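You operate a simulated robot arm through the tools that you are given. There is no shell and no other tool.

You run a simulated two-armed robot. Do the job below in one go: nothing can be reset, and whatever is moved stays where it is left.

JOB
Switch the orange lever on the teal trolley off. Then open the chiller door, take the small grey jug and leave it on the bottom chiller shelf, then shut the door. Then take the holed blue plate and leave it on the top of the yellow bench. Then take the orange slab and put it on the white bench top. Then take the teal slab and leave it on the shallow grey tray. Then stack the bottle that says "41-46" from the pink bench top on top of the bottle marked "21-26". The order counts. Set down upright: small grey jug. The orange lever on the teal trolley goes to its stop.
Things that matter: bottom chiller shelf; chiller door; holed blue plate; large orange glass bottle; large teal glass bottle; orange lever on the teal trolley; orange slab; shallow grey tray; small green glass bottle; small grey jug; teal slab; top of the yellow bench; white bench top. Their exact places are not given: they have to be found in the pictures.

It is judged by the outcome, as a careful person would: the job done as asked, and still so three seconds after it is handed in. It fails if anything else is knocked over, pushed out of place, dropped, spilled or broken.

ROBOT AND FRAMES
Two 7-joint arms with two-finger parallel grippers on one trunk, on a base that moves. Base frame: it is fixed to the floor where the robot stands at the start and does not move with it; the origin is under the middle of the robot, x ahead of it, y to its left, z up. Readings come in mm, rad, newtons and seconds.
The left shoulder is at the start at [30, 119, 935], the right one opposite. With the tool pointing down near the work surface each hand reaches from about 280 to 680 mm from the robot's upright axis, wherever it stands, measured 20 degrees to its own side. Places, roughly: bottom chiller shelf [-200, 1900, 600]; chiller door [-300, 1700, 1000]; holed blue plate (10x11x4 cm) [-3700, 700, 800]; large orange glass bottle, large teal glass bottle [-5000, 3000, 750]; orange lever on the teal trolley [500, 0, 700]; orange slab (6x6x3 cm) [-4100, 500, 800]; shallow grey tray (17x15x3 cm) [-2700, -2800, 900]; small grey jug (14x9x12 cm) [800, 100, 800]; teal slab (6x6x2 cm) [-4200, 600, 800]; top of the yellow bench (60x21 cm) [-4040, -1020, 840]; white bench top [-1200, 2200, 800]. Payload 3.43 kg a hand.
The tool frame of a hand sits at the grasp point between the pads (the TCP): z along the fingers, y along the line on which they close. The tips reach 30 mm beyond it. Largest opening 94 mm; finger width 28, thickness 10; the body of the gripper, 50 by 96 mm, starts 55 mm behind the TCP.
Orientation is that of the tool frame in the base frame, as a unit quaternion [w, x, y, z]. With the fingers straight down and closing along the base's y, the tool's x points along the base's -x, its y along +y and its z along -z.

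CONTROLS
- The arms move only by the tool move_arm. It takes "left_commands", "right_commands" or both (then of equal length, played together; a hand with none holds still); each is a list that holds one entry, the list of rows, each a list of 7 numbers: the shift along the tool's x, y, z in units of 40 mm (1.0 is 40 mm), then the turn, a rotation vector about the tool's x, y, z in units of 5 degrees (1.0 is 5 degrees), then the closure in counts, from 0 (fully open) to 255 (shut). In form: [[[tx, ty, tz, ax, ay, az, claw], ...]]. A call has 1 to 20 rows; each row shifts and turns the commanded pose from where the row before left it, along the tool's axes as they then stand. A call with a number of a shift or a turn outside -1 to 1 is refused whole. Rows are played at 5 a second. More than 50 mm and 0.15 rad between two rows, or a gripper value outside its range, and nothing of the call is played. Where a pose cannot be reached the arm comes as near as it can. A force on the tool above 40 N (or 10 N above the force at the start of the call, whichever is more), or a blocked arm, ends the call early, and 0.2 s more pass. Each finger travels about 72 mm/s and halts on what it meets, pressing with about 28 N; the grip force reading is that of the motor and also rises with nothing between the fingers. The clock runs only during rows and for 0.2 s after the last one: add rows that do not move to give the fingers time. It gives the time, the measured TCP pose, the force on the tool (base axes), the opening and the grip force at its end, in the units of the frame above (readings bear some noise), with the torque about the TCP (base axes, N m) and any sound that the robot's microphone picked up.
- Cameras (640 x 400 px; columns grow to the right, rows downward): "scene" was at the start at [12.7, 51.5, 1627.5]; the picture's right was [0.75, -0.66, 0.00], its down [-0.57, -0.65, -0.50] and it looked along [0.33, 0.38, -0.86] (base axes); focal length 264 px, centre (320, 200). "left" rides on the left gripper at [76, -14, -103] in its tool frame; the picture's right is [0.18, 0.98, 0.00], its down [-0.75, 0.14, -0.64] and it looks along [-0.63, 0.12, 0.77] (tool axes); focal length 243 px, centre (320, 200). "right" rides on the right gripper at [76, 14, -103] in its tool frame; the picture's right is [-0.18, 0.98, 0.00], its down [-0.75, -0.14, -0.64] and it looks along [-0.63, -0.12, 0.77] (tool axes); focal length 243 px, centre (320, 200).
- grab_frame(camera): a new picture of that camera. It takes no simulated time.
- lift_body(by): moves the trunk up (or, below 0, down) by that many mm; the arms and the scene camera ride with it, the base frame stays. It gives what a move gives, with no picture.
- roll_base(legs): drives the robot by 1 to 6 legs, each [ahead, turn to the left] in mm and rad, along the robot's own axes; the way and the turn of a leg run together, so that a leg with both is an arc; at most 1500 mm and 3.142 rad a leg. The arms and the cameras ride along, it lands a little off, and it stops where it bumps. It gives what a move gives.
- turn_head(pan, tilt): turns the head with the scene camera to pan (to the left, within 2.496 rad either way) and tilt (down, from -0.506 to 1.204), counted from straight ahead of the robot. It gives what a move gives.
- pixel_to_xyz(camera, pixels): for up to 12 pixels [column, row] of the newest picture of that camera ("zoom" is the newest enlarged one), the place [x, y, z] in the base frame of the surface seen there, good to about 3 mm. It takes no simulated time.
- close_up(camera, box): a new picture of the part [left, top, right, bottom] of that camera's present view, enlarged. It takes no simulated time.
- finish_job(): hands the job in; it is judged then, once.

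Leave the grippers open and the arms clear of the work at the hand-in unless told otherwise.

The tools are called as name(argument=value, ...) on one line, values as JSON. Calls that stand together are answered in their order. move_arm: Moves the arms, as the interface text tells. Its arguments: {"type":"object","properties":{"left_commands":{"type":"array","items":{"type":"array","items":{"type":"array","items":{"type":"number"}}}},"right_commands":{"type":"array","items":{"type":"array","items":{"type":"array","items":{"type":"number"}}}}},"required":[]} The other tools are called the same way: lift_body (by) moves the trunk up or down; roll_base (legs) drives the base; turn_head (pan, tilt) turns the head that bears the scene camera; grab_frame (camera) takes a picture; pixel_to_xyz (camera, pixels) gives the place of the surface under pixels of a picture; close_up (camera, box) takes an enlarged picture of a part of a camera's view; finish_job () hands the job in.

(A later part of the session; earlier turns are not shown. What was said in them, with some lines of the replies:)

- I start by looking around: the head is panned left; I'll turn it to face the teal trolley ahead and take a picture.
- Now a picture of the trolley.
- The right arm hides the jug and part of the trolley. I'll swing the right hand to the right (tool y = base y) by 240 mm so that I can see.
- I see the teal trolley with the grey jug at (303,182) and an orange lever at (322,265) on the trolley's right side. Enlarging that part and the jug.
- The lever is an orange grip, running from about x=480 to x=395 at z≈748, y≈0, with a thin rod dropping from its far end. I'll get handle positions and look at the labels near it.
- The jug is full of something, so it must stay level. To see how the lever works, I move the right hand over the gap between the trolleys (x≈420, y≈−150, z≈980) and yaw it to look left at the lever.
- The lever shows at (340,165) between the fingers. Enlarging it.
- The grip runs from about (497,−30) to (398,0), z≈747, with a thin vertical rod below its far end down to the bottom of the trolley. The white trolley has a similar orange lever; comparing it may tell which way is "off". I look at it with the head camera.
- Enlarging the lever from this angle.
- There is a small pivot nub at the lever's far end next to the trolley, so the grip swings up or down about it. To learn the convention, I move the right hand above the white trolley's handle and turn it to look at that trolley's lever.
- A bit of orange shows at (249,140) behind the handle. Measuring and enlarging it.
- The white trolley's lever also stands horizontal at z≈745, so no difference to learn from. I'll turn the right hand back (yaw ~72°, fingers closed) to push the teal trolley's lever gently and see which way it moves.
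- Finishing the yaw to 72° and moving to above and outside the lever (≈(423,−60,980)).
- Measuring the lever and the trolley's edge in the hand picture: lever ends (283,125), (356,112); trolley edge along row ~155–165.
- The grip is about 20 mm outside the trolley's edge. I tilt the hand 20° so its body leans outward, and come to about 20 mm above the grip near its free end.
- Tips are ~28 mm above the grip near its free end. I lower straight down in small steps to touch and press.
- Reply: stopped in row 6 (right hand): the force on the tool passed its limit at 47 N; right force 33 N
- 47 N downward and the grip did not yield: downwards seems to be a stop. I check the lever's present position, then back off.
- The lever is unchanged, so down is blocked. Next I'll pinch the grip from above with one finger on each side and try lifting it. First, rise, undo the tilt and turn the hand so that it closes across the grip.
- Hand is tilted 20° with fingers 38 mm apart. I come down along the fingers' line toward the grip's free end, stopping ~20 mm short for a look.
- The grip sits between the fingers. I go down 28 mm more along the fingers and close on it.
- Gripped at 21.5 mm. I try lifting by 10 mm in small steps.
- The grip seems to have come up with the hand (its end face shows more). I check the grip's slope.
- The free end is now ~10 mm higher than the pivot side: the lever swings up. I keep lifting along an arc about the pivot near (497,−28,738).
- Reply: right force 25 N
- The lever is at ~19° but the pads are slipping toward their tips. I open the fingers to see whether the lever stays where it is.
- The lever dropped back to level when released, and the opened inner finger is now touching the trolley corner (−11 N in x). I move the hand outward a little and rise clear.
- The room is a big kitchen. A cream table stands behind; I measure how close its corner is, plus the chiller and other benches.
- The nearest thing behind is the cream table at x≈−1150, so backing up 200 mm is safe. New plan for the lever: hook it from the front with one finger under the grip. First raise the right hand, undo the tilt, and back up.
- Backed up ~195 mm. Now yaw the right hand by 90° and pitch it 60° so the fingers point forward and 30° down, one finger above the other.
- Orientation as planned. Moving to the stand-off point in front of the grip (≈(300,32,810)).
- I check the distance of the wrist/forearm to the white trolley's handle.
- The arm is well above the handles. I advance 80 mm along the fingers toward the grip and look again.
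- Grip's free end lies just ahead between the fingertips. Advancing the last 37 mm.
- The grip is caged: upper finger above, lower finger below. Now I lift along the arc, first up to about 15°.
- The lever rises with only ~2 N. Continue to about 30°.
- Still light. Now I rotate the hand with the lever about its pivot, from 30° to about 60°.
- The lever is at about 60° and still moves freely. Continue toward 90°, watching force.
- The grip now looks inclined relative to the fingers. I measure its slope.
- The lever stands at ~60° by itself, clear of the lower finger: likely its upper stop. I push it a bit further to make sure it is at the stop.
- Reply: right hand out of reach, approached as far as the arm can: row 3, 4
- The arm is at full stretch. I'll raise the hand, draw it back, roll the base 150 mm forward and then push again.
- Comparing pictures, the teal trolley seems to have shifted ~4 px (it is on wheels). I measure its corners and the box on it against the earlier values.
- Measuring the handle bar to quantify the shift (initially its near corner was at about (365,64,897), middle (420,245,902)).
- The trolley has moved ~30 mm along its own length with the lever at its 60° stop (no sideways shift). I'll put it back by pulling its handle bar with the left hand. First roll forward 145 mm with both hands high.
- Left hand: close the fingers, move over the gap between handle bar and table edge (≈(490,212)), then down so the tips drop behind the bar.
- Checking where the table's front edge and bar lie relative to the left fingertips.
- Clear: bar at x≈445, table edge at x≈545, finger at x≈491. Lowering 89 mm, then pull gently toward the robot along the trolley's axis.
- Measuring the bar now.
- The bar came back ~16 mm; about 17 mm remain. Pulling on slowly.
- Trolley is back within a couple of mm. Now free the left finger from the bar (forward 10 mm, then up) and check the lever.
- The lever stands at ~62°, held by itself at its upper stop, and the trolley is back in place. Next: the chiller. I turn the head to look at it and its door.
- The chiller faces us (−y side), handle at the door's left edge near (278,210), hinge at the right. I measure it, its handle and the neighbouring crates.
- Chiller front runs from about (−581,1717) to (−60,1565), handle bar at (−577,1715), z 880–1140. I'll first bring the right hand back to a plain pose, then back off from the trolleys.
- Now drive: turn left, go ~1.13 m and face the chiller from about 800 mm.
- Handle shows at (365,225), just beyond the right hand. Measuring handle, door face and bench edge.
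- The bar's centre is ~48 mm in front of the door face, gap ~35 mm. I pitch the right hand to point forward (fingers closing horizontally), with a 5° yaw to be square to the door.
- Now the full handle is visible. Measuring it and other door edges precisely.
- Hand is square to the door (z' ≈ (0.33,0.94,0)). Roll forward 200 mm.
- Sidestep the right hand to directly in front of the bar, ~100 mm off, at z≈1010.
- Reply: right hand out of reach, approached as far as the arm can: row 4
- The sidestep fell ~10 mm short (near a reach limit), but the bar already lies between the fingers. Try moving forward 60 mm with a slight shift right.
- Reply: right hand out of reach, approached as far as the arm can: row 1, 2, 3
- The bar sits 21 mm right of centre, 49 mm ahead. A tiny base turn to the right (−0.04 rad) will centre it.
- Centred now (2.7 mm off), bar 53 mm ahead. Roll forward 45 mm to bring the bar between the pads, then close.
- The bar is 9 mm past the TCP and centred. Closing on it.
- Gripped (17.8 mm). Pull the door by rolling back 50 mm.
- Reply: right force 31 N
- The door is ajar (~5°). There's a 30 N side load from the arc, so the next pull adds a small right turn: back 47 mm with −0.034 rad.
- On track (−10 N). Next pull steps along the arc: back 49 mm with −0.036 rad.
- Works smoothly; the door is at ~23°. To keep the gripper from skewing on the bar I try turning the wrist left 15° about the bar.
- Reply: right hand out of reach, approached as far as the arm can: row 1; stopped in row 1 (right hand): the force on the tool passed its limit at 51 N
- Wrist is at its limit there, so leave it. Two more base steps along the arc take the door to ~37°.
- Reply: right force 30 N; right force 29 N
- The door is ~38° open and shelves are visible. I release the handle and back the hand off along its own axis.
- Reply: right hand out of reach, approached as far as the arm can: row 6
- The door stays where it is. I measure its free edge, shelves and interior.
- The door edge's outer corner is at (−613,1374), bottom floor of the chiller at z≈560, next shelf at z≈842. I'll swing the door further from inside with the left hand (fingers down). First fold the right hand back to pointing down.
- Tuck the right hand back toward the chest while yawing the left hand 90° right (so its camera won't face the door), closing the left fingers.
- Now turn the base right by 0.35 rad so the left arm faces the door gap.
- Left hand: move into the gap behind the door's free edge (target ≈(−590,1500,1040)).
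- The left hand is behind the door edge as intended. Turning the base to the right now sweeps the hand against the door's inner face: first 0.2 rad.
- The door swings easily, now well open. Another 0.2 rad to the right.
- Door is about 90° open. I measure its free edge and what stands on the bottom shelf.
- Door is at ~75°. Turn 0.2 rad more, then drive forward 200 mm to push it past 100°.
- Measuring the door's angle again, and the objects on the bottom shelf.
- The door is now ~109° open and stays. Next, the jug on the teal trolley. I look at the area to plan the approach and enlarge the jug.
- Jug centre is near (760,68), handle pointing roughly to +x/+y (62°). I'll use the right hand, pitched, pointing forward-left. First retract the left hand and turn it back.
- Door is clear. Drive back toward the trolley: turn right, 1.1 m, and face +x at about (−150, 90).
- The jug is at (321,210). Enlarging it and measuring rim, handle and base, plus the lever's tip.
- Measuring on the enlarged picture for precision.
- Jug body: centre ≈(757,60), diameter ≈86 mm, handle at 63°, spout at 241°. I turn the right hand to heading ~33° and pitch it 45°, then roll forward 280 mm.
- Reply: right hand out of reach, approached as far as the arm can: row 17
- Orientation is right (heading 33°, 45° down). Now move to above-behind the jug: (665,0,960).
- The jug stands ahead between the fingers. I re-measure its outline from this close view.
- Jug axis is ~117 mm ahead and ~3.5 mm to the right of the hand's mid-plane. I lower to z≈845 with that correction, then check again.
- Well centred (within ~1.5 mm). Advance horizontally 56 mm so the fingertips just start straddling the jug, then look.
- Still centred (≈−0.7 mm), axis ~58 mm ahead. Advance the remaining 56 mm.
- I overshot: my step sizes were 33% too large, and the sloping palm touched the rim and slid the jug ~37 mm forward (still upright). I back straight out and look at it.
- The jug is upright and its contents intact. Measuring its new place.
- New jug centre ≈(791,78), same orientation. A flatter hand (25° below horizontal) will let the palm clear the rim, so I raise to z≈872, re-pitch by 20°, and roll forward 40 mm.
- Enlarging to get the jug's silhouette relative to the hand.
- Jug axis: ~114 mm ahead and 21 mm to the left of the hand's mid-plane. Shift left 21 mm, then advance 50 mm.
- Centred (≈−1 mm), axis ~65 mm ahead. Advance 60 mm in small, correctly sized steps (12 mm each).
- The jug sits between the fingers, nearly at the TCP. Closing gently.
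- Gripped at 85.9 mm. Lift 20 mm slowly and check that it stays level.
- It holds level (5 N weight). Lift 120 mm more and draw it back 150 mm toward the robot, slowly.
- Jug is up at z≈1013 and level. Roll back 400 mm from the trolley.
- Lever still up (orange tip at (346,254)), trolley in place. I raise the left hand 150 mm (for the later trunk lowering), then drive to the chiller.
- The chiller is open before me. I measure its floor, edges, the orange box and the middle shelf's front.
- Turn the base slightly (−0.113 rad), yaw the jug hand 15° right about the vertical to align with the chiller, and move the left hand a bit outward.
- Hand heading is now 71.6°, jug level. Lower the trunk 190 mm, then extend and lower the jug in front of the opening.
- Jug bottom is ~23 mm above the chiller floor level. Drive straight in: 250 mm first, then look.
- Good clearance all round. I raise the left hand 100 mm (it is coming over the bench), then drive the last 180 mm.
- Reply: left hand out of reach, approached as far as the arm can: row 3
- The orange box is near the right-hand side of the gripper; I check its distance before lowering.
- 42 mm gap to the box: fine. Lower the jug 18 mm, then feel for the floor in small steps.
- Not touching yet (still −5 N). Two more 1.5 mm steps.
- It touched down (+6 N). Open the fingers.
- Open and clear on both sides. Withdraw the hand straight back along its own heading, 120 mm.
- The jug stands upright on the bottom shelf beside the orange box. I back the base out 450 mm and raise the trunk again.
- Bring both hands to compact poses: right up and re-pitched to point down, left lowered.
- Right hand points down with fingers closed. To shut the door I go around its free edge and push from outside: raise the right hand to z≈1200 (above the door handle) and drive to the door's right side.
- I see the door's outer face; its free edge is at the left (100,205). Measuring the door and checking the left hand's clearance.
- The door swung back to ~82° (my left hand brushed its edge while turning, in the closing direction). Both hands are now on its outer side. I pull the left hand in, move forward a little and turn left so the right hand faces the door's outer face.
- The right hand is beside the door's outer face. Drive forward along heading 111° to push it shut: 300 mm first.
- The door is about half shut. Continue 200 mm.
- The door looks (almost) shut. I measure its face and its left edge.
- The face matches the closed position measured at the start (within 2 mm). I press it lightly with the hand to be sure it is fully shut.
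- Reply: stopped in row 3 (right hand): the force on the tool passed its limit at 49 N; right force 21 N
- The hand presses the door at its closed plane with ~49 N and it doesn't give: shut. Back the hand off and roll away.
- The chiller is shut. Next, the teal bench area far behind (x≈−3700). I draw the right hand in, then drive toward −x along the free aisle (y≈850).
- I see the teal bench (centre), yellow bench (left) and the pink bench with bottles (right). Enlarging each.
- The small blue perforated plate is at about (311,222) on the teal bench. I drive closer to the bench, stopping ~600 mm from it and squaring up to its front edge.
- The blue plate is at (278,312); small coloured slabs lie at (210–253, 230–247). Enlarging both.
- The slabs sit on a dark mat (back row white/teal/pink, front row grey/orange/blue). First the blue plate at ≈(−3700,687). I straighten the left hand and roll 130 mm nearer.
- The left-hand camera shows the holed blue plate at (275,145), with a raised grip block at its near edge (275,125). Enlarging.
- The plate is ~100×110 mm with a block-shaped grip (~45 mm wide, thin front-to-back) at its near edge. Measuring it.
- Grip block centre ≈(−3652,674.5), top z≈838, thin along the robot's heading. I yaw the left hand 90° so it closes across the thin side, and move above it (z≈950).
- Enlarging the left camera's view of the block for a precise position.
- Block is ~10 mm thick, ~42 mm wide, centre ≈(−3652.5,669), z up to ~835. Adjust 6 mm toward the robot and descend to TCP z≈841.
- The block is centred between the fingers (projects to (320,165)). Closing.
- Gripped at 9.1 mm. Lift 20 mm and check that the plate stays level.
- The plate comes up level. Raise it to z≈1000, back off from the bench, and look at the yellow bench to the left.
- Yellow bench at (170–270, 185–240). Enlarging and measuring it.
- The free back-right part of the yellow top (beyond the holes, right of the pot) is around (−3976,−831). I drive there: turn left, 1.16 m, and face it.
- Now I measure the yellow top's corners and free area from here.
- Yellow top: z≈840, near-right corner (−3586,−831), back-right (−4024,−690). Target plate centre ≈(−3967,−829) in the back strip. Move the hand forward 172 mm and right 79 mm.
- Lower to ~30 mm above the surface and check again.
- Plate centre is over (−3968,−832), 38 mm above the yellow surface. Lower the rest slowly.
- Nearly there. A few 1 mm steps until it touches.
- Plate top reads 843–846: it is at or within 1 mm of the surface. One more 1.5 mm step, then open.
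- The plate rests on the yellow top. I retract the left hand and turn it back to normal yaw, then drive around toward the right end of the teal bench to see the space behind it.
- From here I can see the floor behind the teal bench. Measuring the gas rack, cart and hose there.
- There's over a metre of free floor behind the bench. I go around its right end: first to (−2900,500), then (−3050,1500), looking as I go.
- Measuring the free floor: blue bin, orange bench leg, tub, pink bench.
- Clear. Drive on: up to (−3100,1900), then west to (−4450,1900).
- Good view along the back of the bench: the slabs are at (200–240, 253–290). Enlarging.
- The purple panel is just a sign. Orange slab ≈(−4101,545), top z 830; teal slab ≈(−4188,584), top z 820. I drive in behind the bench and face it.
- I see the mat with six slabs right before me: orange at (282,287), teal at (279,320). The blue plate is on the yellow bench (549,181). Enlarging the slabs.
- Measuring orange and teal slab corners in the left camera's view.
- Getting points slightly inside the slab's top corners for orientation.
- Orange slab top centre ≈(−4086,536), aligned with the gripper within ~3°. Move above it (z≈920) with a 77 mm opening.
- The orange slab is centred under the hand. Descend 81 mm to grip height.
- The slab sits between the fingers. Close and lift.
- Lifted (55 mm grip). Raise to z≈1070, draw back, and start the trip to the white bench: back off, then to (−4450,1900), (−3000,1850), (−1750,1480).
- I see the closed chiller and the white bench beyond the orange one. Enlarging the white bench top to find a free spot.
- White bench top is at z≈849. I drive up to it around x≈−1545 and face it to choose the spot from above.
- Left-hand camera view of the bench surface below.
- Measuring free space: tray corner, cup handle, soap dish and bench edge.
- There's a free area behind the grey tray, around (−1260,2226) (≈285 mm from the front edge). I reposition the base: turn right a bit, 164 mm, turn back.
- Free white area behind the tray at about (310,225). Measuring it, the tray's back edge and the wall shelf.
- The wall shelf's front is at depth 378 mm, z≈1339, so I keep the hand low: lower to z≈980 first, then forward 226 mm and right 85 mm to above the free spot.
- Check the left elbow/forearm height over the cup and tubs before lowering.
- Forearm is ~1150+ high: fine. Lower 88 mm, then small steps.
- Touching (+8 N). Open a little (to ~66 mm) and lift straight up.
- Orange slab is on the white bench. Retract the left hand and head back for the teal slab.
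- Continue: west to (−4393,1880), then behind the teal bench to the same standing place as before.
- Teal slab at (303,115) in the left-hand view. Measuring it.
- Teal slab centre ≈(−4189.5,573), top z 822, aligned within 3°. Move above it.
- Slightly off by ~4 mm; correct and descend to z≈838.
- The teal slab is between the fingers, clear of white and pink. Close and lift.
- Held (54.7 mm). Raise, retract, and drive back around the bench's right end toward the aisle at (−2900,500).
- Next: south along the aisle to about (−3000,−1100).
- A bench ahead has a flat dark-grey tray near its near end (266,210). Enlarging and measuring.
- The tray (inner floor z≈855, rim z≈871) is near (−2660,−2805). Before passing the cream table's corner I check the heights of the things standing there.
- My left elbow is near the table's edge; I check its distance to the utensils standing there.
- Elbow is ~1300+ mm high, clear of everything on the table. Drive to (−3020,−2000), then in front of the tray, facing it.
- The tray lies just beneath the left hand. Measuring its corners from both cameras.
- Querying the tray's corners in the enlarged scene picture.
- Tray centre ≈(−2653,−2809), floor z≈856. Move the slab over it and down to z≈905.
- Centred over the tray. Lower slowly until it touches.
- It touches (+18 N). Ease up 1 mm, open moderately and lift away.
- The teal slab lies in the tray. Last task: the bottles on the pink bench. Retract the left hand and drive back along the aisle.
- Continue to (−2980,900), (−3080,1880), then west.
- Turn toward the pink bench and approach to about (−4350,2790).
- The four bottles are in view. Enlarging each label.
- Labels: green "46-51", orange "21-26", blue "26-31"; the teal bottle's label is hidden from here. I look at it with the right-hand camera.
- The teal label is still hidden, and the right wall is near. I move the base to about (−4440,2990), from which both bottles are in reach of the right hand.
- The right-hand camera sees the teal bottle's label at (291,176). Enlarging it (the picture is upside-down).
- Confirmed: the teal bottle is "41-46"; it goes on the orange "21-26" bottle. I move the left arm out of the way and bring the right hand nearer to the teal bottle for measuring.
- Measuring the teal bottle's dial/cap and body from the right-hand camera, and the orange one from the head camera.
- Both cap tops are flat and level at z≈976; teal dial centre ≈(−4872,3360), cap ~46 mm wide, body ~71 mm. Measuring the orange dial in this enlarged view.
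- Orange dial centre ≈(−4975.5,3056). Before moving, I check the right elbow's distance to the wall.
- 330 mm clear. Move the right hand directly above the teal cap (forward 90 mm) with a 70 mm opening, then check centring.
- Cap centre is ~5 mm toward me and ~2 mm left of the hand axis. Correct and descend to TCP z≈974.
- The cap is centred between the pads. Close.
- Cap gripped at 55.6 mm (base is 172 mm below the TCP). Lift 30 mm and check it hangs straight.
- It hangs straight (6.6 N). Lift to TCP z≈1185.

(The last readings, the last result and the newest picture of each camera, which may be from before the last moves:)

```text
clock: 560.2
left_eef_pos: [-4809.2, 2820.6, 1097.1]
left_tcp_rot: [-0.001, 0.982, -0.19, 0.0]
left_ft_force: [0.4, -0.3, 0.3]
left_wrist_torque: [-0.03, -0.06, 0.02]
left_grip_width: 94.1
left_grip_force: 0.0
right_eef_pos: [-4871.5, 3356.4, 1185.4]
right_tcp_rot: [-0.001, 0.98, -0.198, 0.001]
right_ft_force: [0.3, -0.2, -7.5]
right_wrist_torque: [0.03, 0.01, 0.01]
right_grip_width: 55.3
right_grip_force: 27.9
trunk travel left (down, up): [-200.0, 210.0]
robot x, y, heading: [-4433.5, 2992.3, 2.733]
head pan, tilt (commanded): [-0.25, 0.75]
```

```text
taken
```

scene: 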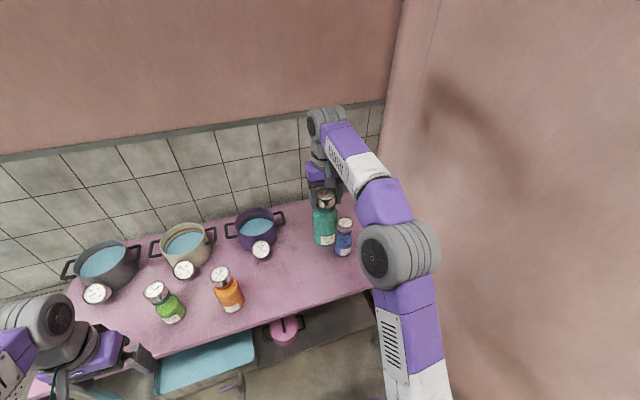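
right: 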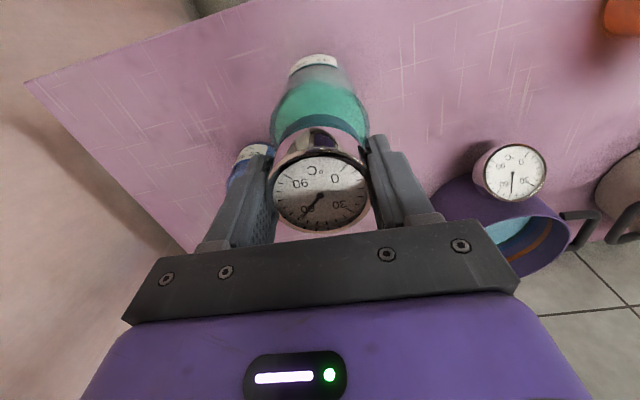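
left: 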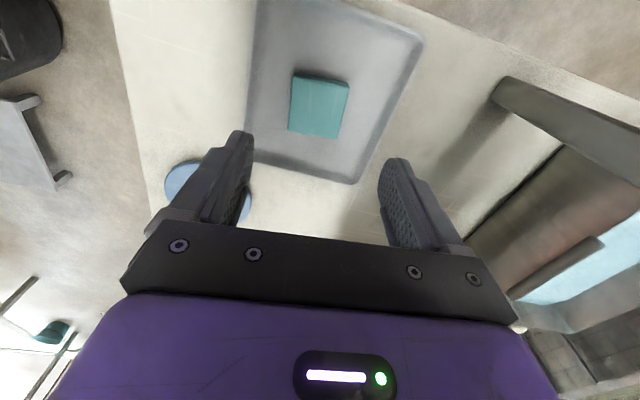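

Rotate the base left by 0.55 rad to swing the bottle toward the orange one.

roll_base(legs=[[0, 0.55]])

turn_head(pan=-0.2, tilt=0.7)

grab_frame(camera="scene")

grab_frame(camera="right")

```text
clock: 562.2
left_eef_pos: [-4668.1, 2654.1, 1097.8]
left_tcp_rot: [-0.001, 0.997, 0.077, 0.001]
left_ft_force: [0.9, 0.3, -0.1]
left_wrist_torque: [0.04, -0.03, -0.03]
left_grip_width: 94.3
left_grip_force: 0.1
right_eef_pos: [-4994.6, 3084.0, 1185.8]
right_tcp_rot: [0.0, 0.998, 0.07, 0.0]
right_ft_force: [-0.8, -0.2, -6.1]
right_wrist_torque: [0.0, -0.03, 0.01]
right_grip_width: 55.5
right_grip_force: 28.1
trunk travel left (down, up): [-200.0, 210.0]
robot x, y, heading: [-4433.3, 2992.7, -3.009]
head pan, tilt (commanded): [-0.25, 0.75]
```

```text
clock: 562.8
left_eef_pos: [-4667.2, 2654.1, 1098.1]
left_tcp_rot: [-0.001, 0.997, 0.078, 0.001]
left_ft_force: [0.0, -0.6, -0.3]
left_wrist_torque: [0.0, 0.02, 0.0]
left_grip_width: 93.7
left_grip_force: 0.1
right_eef_pos: [-4994.2, 3082.7, 1186.7]
right_tcp_rot: [0.0, 0.998, 0.07, 0.001]
right_ft_force: [0.1, 0.4, -6.2]
right_wrist_torque: [-0.01, 0.01, 0.02]
right_grip_width: 55.9
right_grip_force: 27.9
trunk travel left (down, up): [-200.0, 210.0]
robot x, y, heading: [-4434.4, 2992.8, -3.013]
head pan, tilt (commanded): [-0.201, 0.7]
```

```text
taken
```

scene: 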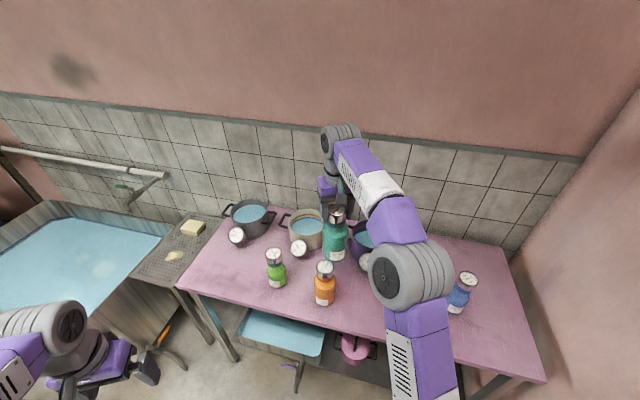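

```text
taken
```

right: 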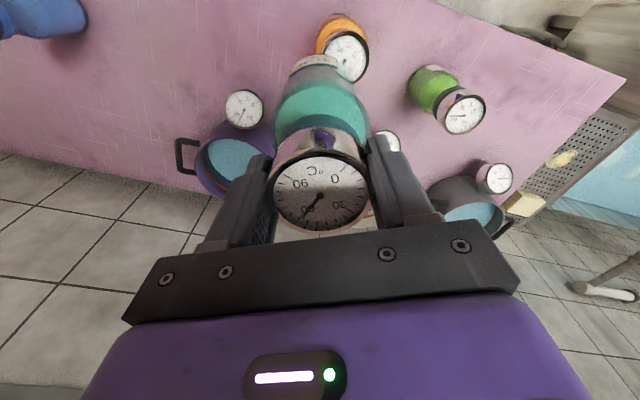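

Re-measuring the orange bottle's dial centre from both cameras.

close_up(camera="scene", box=[295, 240, 355, 310])

pixel_to_xyz(camera="zoom", pixels=[[320, 130], [300, 130], [330, 130], [310, 110], [310, 150], [315, 125]])

pixel_to_xyz(camera="right", pixels=[[348, 56], [335, 55], [362, 58], [345, 42], [352, 72], [319, 193], [319, 180], [300, 193], [340, 193]])

```text
5.71 times, centred on (325, 275) of scene
```

zoom: 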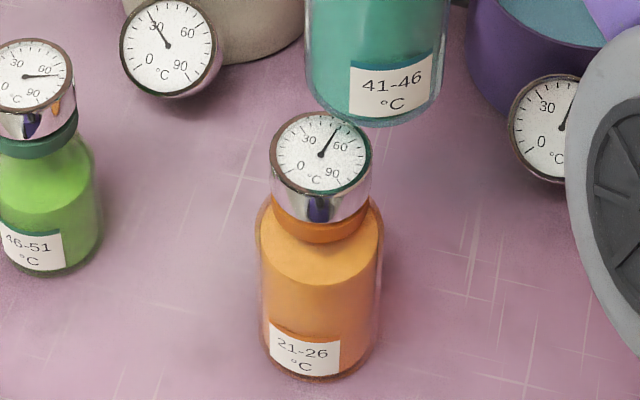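

```text
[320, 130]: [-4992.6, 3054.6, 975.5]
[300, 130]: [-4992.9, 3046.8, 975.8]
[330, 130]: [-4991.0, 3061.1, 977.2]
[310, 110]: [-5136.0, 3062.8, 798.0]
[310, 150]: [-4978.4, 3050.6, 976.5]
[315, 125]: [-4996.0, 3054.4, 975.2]
```

```text
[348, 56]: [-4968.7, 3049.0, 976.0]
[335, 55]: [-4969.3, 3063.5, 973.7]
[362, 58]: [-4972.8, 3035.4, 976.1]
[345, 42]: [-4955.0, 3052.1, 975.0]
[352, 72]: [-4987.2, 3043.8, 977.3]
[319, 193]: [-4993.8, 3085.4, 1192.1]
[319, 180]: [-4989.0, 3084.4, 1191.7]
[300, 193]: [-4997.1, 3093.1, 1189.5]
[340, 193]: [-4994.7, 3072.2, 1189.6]
```

The two views differ by a few mm; I take enlarged right-hand view for a better centre.

close_up(camera="right", box=[310, 10, 390, 100])

pixel_to_xyz(camera="zoom", pixels=[[320, 200], [300, 200], [340, 200], [320, 180], [320, 220], [280, 200], [360, 200], [320, 150], [320, 250]])

```text
4.44 times, centred on (350, 55) of right
```

zoom: 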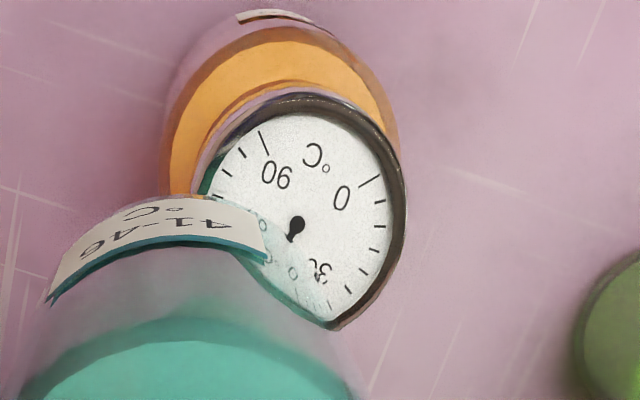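

```text
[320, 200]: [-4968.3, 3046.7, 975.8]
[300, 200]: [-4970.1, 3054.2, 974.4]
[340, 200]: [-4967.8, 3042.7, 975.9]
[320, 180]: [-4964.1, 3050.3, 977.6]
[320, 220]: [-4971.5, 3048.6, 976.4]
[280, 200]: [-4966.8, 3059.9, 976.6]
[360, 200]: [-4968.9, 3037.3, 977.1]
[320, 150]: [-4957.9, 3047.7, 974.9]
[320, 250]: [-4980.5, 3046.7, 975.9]
```

Orange cap centre ≈(−4976,3055). I shift the held bottle 14.5 mm back and 31.5 mm left to be right above it.

move_arm(right_commands=[[[0.0906, 0.197, 0, 0, 0, 0, 255], [0.0906, 0.197, 0, 0, 0, 0, 255], [0.0906, 0.197, 0, 0, 0, 0, 255], [0.0906, 0.197, 0, 0, 0, 0, 255], [0, 0, 0, 0, 0, 0, 255], [0, 0, 0, 0, 0, 0, 255]]])

close_up(camera="scene", box=[280, 190, 370, 310])

grab_frame(camera="right")

grab_frame(camera="left")

```text
clock: 564.2
left_eef_pos: [-4667.1, 2654.7, 1097.1]
left_tcp_rot: [-0.001, 0.997, 0.078, 0.0]
left_ft_force: [0.1, 0.3, 0.4]
left_wrist_torque: [-0.01, 0.0, 0.01]
left_grip_width: 93.8
left_grip_force: 0.1
right_eef_pos: [-4975.6, 3052.8, 1186.0]
right_tcp_rot: [-0.001, 0.998, 0.07, 0.002]
right_ft_force: [-0.1, 0.5, -6.6]
right_wrist_torque: [0.04, 0.0, -0.02]
right_grip_width: 55.4
right_grip_force: 28.1
trunk travel left (down, up): [-200.0, 210.0]
robot x, y, heading: [-4435.9, 2997.4, -3.007]
head pan, tilt (commanded): [-0.201, 0.7]
```

```text
3.33 times, centred on (325, 250) of scene
```

zoom: 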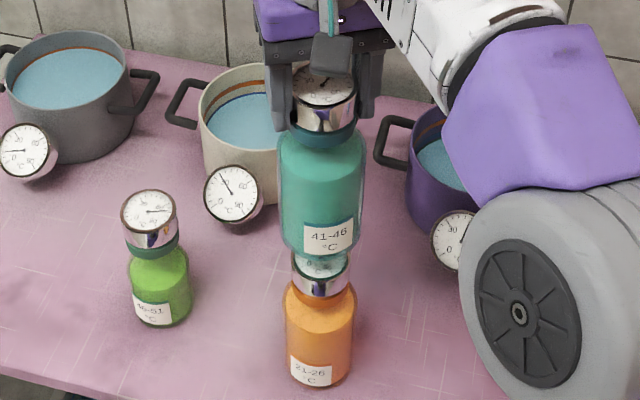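

```text
taken
```

right: 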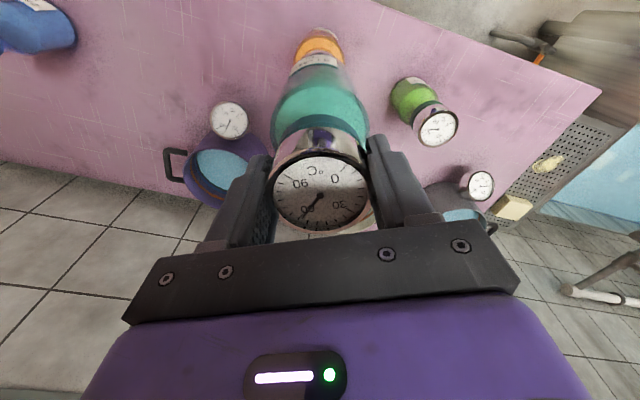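

```text
taken
```

left: 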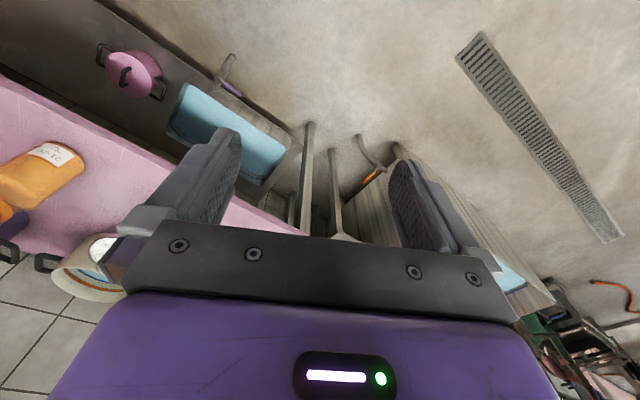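

Alignment looks good laterally. I check fore-aft alignment by measuring the front surfaces of both bottles (body radius ≈35.7, cap radius ≈27.8).

pixel_to_xyz(camera="zoom", pixels=[[290, 245], [320, 225], [345, 245], [318, 180], [322, 286], [305, 286], [338, 286], [318, 330], [318, 345], [324, 125]])

```text
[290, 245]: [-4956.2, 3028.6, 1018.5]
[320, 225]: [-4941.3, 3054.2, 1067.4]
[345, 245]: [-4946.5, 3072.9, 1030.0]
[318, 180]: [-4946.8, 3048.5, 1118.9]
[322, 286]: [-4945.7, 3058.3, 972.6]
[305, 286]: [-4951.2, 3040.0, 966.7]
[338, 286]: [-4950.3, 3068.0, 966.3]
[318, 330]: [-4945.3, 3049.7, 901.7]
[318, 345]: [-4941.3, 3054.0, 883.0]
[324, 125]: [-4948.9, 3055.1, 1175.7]
```

Fronts of both bodies match within ~3 mm: well aligned. Lower 30 mm, then feel for contact in small steps.

move_arm(right_commands=[[[0, 0, 0.2, 0, 0, 0, 255], [0, 0, 0.2, 0, 0, 0, 255], [0, 0, 0.2, 0, 0, 0, 255], [0, 0, 0.15, 0, 0, 0, 255], [0, 0, 0, 0, 0, 0, 255], [0, 0, 0, 0, 0, 0, 255]]])

close_up(camera="scene", box=[280, 190, 370, 310])

```text
clock: 565.6
left_eef_pos: [-4667.6, 2654.1, 1098.7]
left_tcp_rot: [-0.002, 0.997, 0.078, 0.001]
left_ft_force: [0.1, 0.0, -0.1]
left_wrist_torque: [-0.03, 0.02, -0.01]
left_grip_width: 93.8
left_grip_force: 0.1
right_eef_pos: [-4976.1, 3053.4, 1155.5]
right_tcp_rot: [0.0, 0.998, 0.07, 0.001]
right_ft_force: [0.1, -0.8, -5.8]
right_wrist_torque: [0.0, 0.01, -0.02]
right_grip_width: 55.5
right_grip_force: 28.7
trunk travel left (down, up): [-200.0, 210.0]
robot x, y, heading: [-4433.5, 2998.8, -3.01]
head pan, tilt (commanded): [-0.201, 0.7]
```

```text
3.33 times, centred on (325, 250) of scene
```

zoom: 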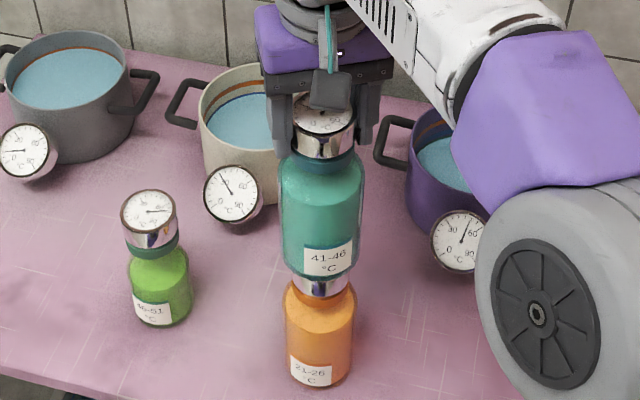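

Still hanging (−6 N). Lower another 5 mm in 1 mm steps.

move_arm(right_commands=[[[0, 0, 0.03, 0, 0, 0, 255], [0, 0, 0.03, 0, 0, 0, 255], [0, 0, 0.03, 0, 0, 0, 255], [0, 0, 0.03, 0, 0, 0, 255], [0, 0, 0, 0, 0, 0, 255]]])

```text
clock: 566.8
left_eef_pos: [-4667.5, 2654.0, 1098.3]
left_tcp_rot: [-0.001, 0.997, 0.078, 0.0]
left_ft_force: [0.5, 0.0, -0.5]
left_wrist_torque: [0.0, -0.01, 0.0]
left_grip_width: 94.0
left_grip_force: 0.2
right_eef_pos: [-4976.4, 3054.0, 1151.5]
right_tcp_rot: [0.0, 0.998, 0.069, -0.001]
right_ft_force: [-0.3, 0.6, 2.2]
right_wrist_torque: [0.04, -0.07, 0.02]
right_grip_width: 55.8
right_grip_force: 28.0
trunk travel left (down, up): [-200.0, 210.0]
robot x, y, heading: [-4436.0, 2997.4, -3.005]
head pan, tilt (commanded): [-0.201, 0.7]
```

Contact (+2 N): the bottle rests on the orange cap. I check the picture, then open gently.

close_up(camera="scene", box=[280, 190, 370, 310])

move_arm(right_commands=[[[0, 0, 0, 0, 0, 0, 95], [0, 0, 0, 0, 0, 0, 85], [0, 0, 0, 0, 0, 0, 75], [0, 0, 0, 0, 0, 0, 65], [0, 0, 0, 0, 0, 0, 65]]])

grab_frame(camera="right")

close_up(camera="scene", box=[280, 190, 370, 310])

```text
3.33 times, centred on (325, 250) of scene
```

zoom: 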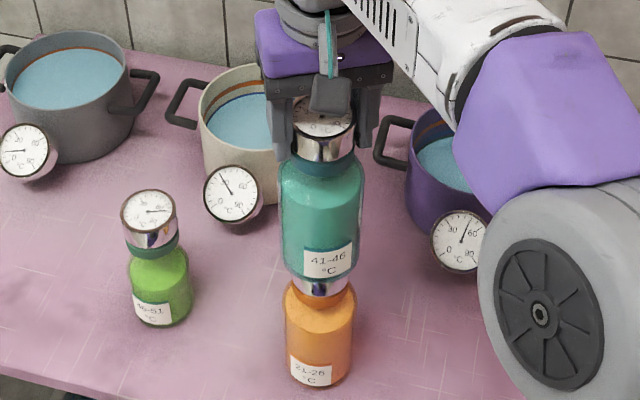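

```text
clock: 568.0
left_eef_pos: [-4666.6, 2653.6, 1098.6]
left_tcp_rot: [0.0, 0.997, 0.078, 0.0]
left_ft_force: [0.2, -0.8, -0.4]
left_wrist_torque: [0.03, -0.03, -0.01]
left_grip_width: 94.1
left_grip_force: 0.1
right_eef_pos: [-4975.8, 3053.6, 1150.7]
right_tcp_rot: [0.0, 0.998, 0.07, 0.0]
right_ft_force: [0.5, -0.5, 0.5]
right_wrist_torque: [-0.02, -0.01, -0.02]
right_grip_width: 70.0
right_grip_force: 0.1
trunk travel left (down, up): [-200.0, 210.0]
robot x, y, heading: [-4434.7, 2992.4, -3.004]
head pan, tilt (commanded): [-0.201, 0.7]
```

```text
taken
```

right: 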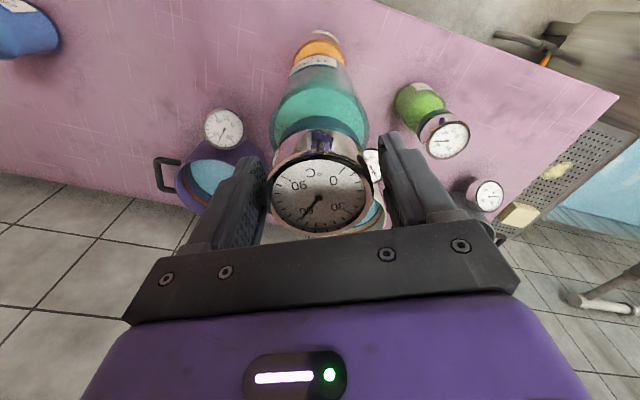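

```text
3.33 times, centred on (325, 250) of scene
```

zoom: 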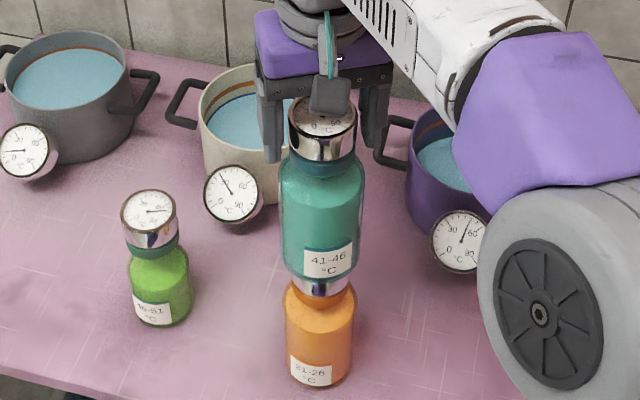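

The teal bottle stands by itself on the orange one, fingers clear on both sides. Raise the hand straight up.

move_arm(right_commands=[[[0, 0, -0.2, 0, 0, 0, 65], [0, 0, -0.4, 0, 0, 0, 65], [0, 0, -0.6, 0, 0, 0, 65], [0, 0, -0.6, 0, 0, 0, 65], [0, 0, -0.4, 0, 0, 0, 65]]])

grab_frame(camera="right")

close_up(camera="scene", box=[270, 170, 380, 320])

```text
clock: 569.2
left_eef_pos: [-4667.3, 2653.4, 1097.9]
left_tcp_rot: [-0.001, 0.997, 0.078, 0.001]
left_ft_force: [0.6, 0.7, -0.6]
left_wrist_torque: [0.0, -0.01, -0.01]
left_grip_width: 94.0
left_grip_force: 0.0
right_eef_pos: [-4973.4, 3053.2, 1239.6]
right_tcp_rot: [0.001, 0.998, 0.07, 0.002]
right_ft_force: [0.5, -0.2, 0.4]
right_wrist_torque: [0.0, 0.0, 0.0]
right_grip_width: 69.6
right_grip_force: 0.0
trunk travel left (down, up): [-200.0, 210.0]
robot x, y, heading: [-4431.2, 2994.5, -3.005]
head pan, tilt (commanded): [-0.201, 0.7]
```

```text
taken
```

right: 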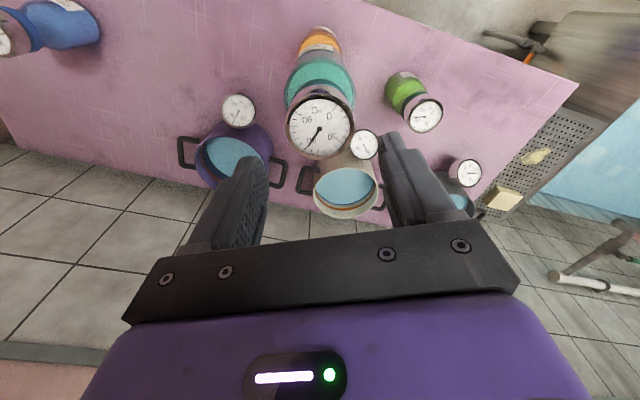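

```text
2.67 times, centred on (325, 245) of scene
```

zoom: 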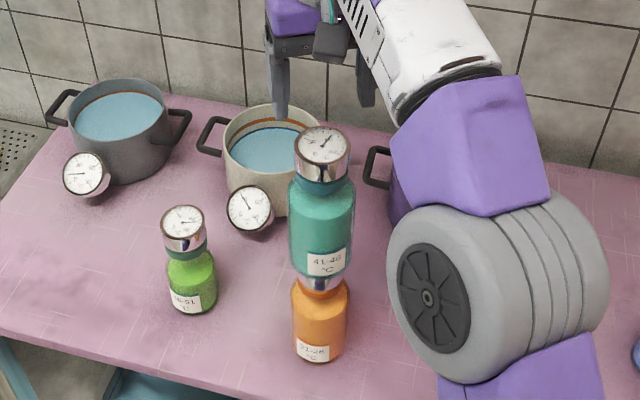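

The stack stands. I roll straight back 450 mm (hand is well above the bottles), then check the stack.

roll_base(legs=[[-450, 0]])

turn_head(pan=-0.1, tilt=0.45)

grab_frame(camera="scene")

```text
clock: 571.9
left_eef_pos: [-4214.3, 2713.6, 1097.6]
left_tcp_rot: [-0.001, 0.997, 0.083, 0.0]
left_ft_force: [0.0, -0.4, 0.4]
left_wrist_torque: [-0.01, 0.0, 0.03]
left_grip_width: 93.7
left_grip_force: 0.0
right_eef_pos: [-4527.5, 3110.2, 1239.8]
right_tcp_rot: [0.001, 0.997, 0.075, 0.001]
right_ft_force: [0.3, 0.2, -0.3]
right_wrist_torque: [0.04, -0.01, 0.02]
right_grip_width: 69.9
right_grip_force: 0.1
trunk travel left (down, up): [-200.0, 210.0]
robot x, y, heading: [-3989.3, 3057.0, -2.997]
head pan, tilt (commanded): [-0.201, 0.7]
```

```text
clock: 572.7
left_eef_pos: [-4215.5, 2712.3, 1097.7]
left_tcp_rot: [-0.001, 0.997, 0.083, 0.0]
left_ft_force: [0.8, 1.4, 0.1]
left_wrist_torque: [0.02, -0.01, 0.0]
left_grip_width: 94.2
left_grip_force: 0.0
right_eef_pos: [-4527.1, 3109.7, 1239.8]
right_tcp_rot: [0.001, 0.997, 0.074, 0.002]
right_ft_force: [0.7, 0.1, -0.4]
right_wrist_torque: [-0.01, 0.01, 0.02]
right_grip_width: 70.2
right_grip_force: 0.0
trunk travel left (down, up): [-200.0, 210.0]
robot x, y, heading: [-3989.6, 3057.2, -2.998]
head pan, tilt (commanded): [-0.099, 0.45]
```

```text
taken
```

scene: 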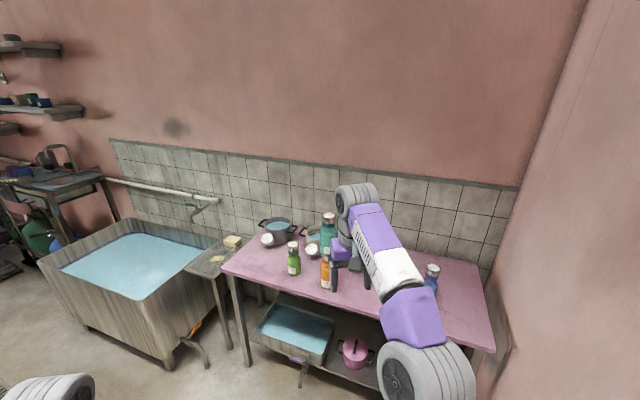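

The stack stands firmly at (328,245). I open the right hand fully and take a last look back at the chiller and the trolley lever from here.

move_arm(right_commands=[[[0.5, 0, 0.3, 0, 0, 0, 0], [0.8, 0, 0.5, 0, 0, 0, 0], [0.8, 0, 0.5, 0, 0, 0, 0], [0.8, 0, 0.5, 0, 0, 0, 0], [0, 0, 0, 0, 0, 0, 0]]])

turn_head(pan=2.45, tilt=0.1)

grab_frame(camera="scene")

```text
clock: 573.9
left_eef_pos: [-4216.3, 2713.6, 1097.7]
left_tcp_rot: [-0.001, 0.996, 0.084, 0.0]
left_ft_force: [-0.1, 0.1, -0.2]
left_wrist_torque: [0.04, -0.04, 0.02]
left_grip_width: 93.8
left_grip_force: 0.0
right_eef_pos: [-4413.7, 3126.2, 1166.3]
right_tcp_rot: [0.0, 0.997, 0.074, -0.001]
right_ft_force: [0.5, -0.5, 0.1]
right_wrist_torque: [0.0, -0.01, -0.03]
right_grip_width: 93.9
right_grip_force: 0.1
trunk travel left (down, up): [-200.0, 210.0]
robot x, y, heading: [-3985.8, 3057.6, -3.0]
head pan, tilt (commanded): [-0.099, 0.45]
```

```text
clock: 576.2
left_eef_pos: [-4216.4, 2713.3, 1098.8]
left_tcp_rot: [-0.001, 0.997, 0.083, 0.0]
left_ft_force: [0.2, 0.5, -0.2]
left_wrist_torque: [0.04, -0.01, -0.01]
left_grip_width: 94.0
left_grip_force: 0.1
right_eef_pos: [-4414.2, 3127.6, 1165.7]
right_tcp_rot: [0.0, 0.997, 0.075, 0.001]
right_ft_force: [-0.7, -0.1, -0.5]
right_wrist_torque: [0.02, 0.05, -0.01]
right_grip_width: 94.4
right_grip_force: 0.0
trunk travel left (down, up): [-200.0, 210.0]
robot x, y, heading: [-3986.9, 3059.0, -2.995]
head pan, tilt (commanded): [2.45, 0.099]
```

```text
taken
```

scene: 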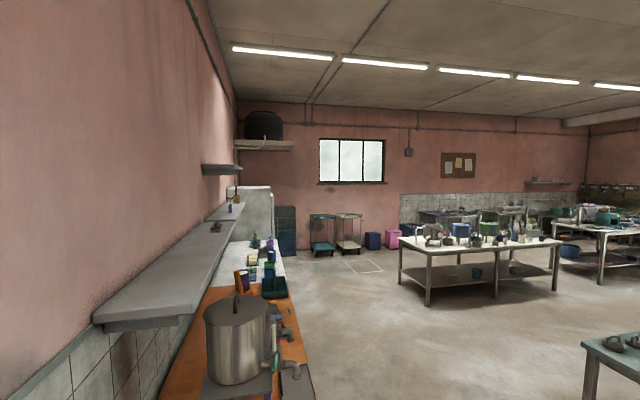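

close_up(camera="scene", box=[300, 200, 370, 265])

close_up(camera="scene", box=[220, 180, 310, 300])

```text
6.15 times, centred on (335, 232) of scene
```

zoom: 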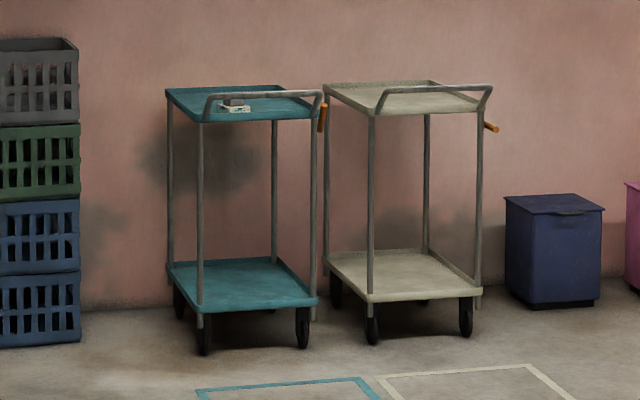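

```text
3.33 times, centred on (265, 240) of scene
```

zoom: 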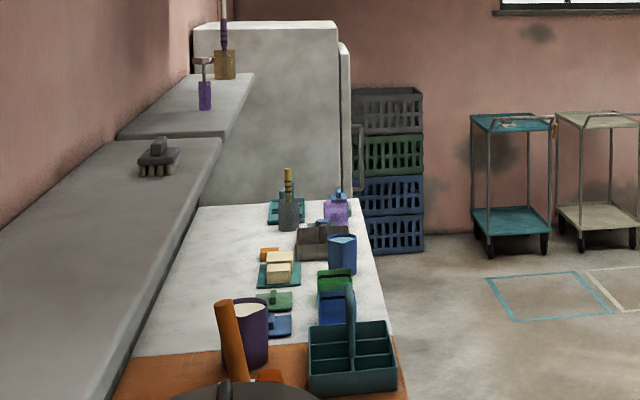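

Everything checks out from here:
- The teal trolley's lever stands raised at its stop.
- The chiller door is shut.
- The orange slab lies on the white bench.
- The blue plate and the teal slab were seen in place earlier.
- The bottle stack is standing.

Both grippers are open and the arms are clear, so I hand the job in.

finish_job()

```text
The job is handed in.
```

I did every step in the order you gave and handed the job in. Both grippers were left open with the arms clear. I don't have the judgement, only what I saw and measured.

| Step | Result |
|---|---|
| Orange lever, teal trolley | Raised about 60° to its upper stop, and it stays there. It would not move down from its starting position, so I took up as off. |
| Chiller and jug | Jug stands upright with its contents on the bottom shelf. The door is shut: it did not give when pushed with about 49 N. |
| Holed blue plate | On the back-right part of the yellow bench top. |
| Orange slab | On the white bench top, behind the grey tray. |
| Teal slab | In the middle of the shallow grey tray. |
| Bottles | The teal "41-46" bottle stands on the orange "21-26" bottle and was still standing when I left. |

Three things were moved along the way that you had not asked for:
- **Teal trolley:** pushing the lever rolled it about 30 mm. I pulled it back by its handle to within a few mm of where it stood.
- **Jug:** on the first grasp attempt the hand slid it about 37 mm across the trolley. It stayed upright and nothing spilled.
- **Chiller door:** after the jug was on its shelf, my left arm brushed the open door and swung it partway closed before I shut it fully.
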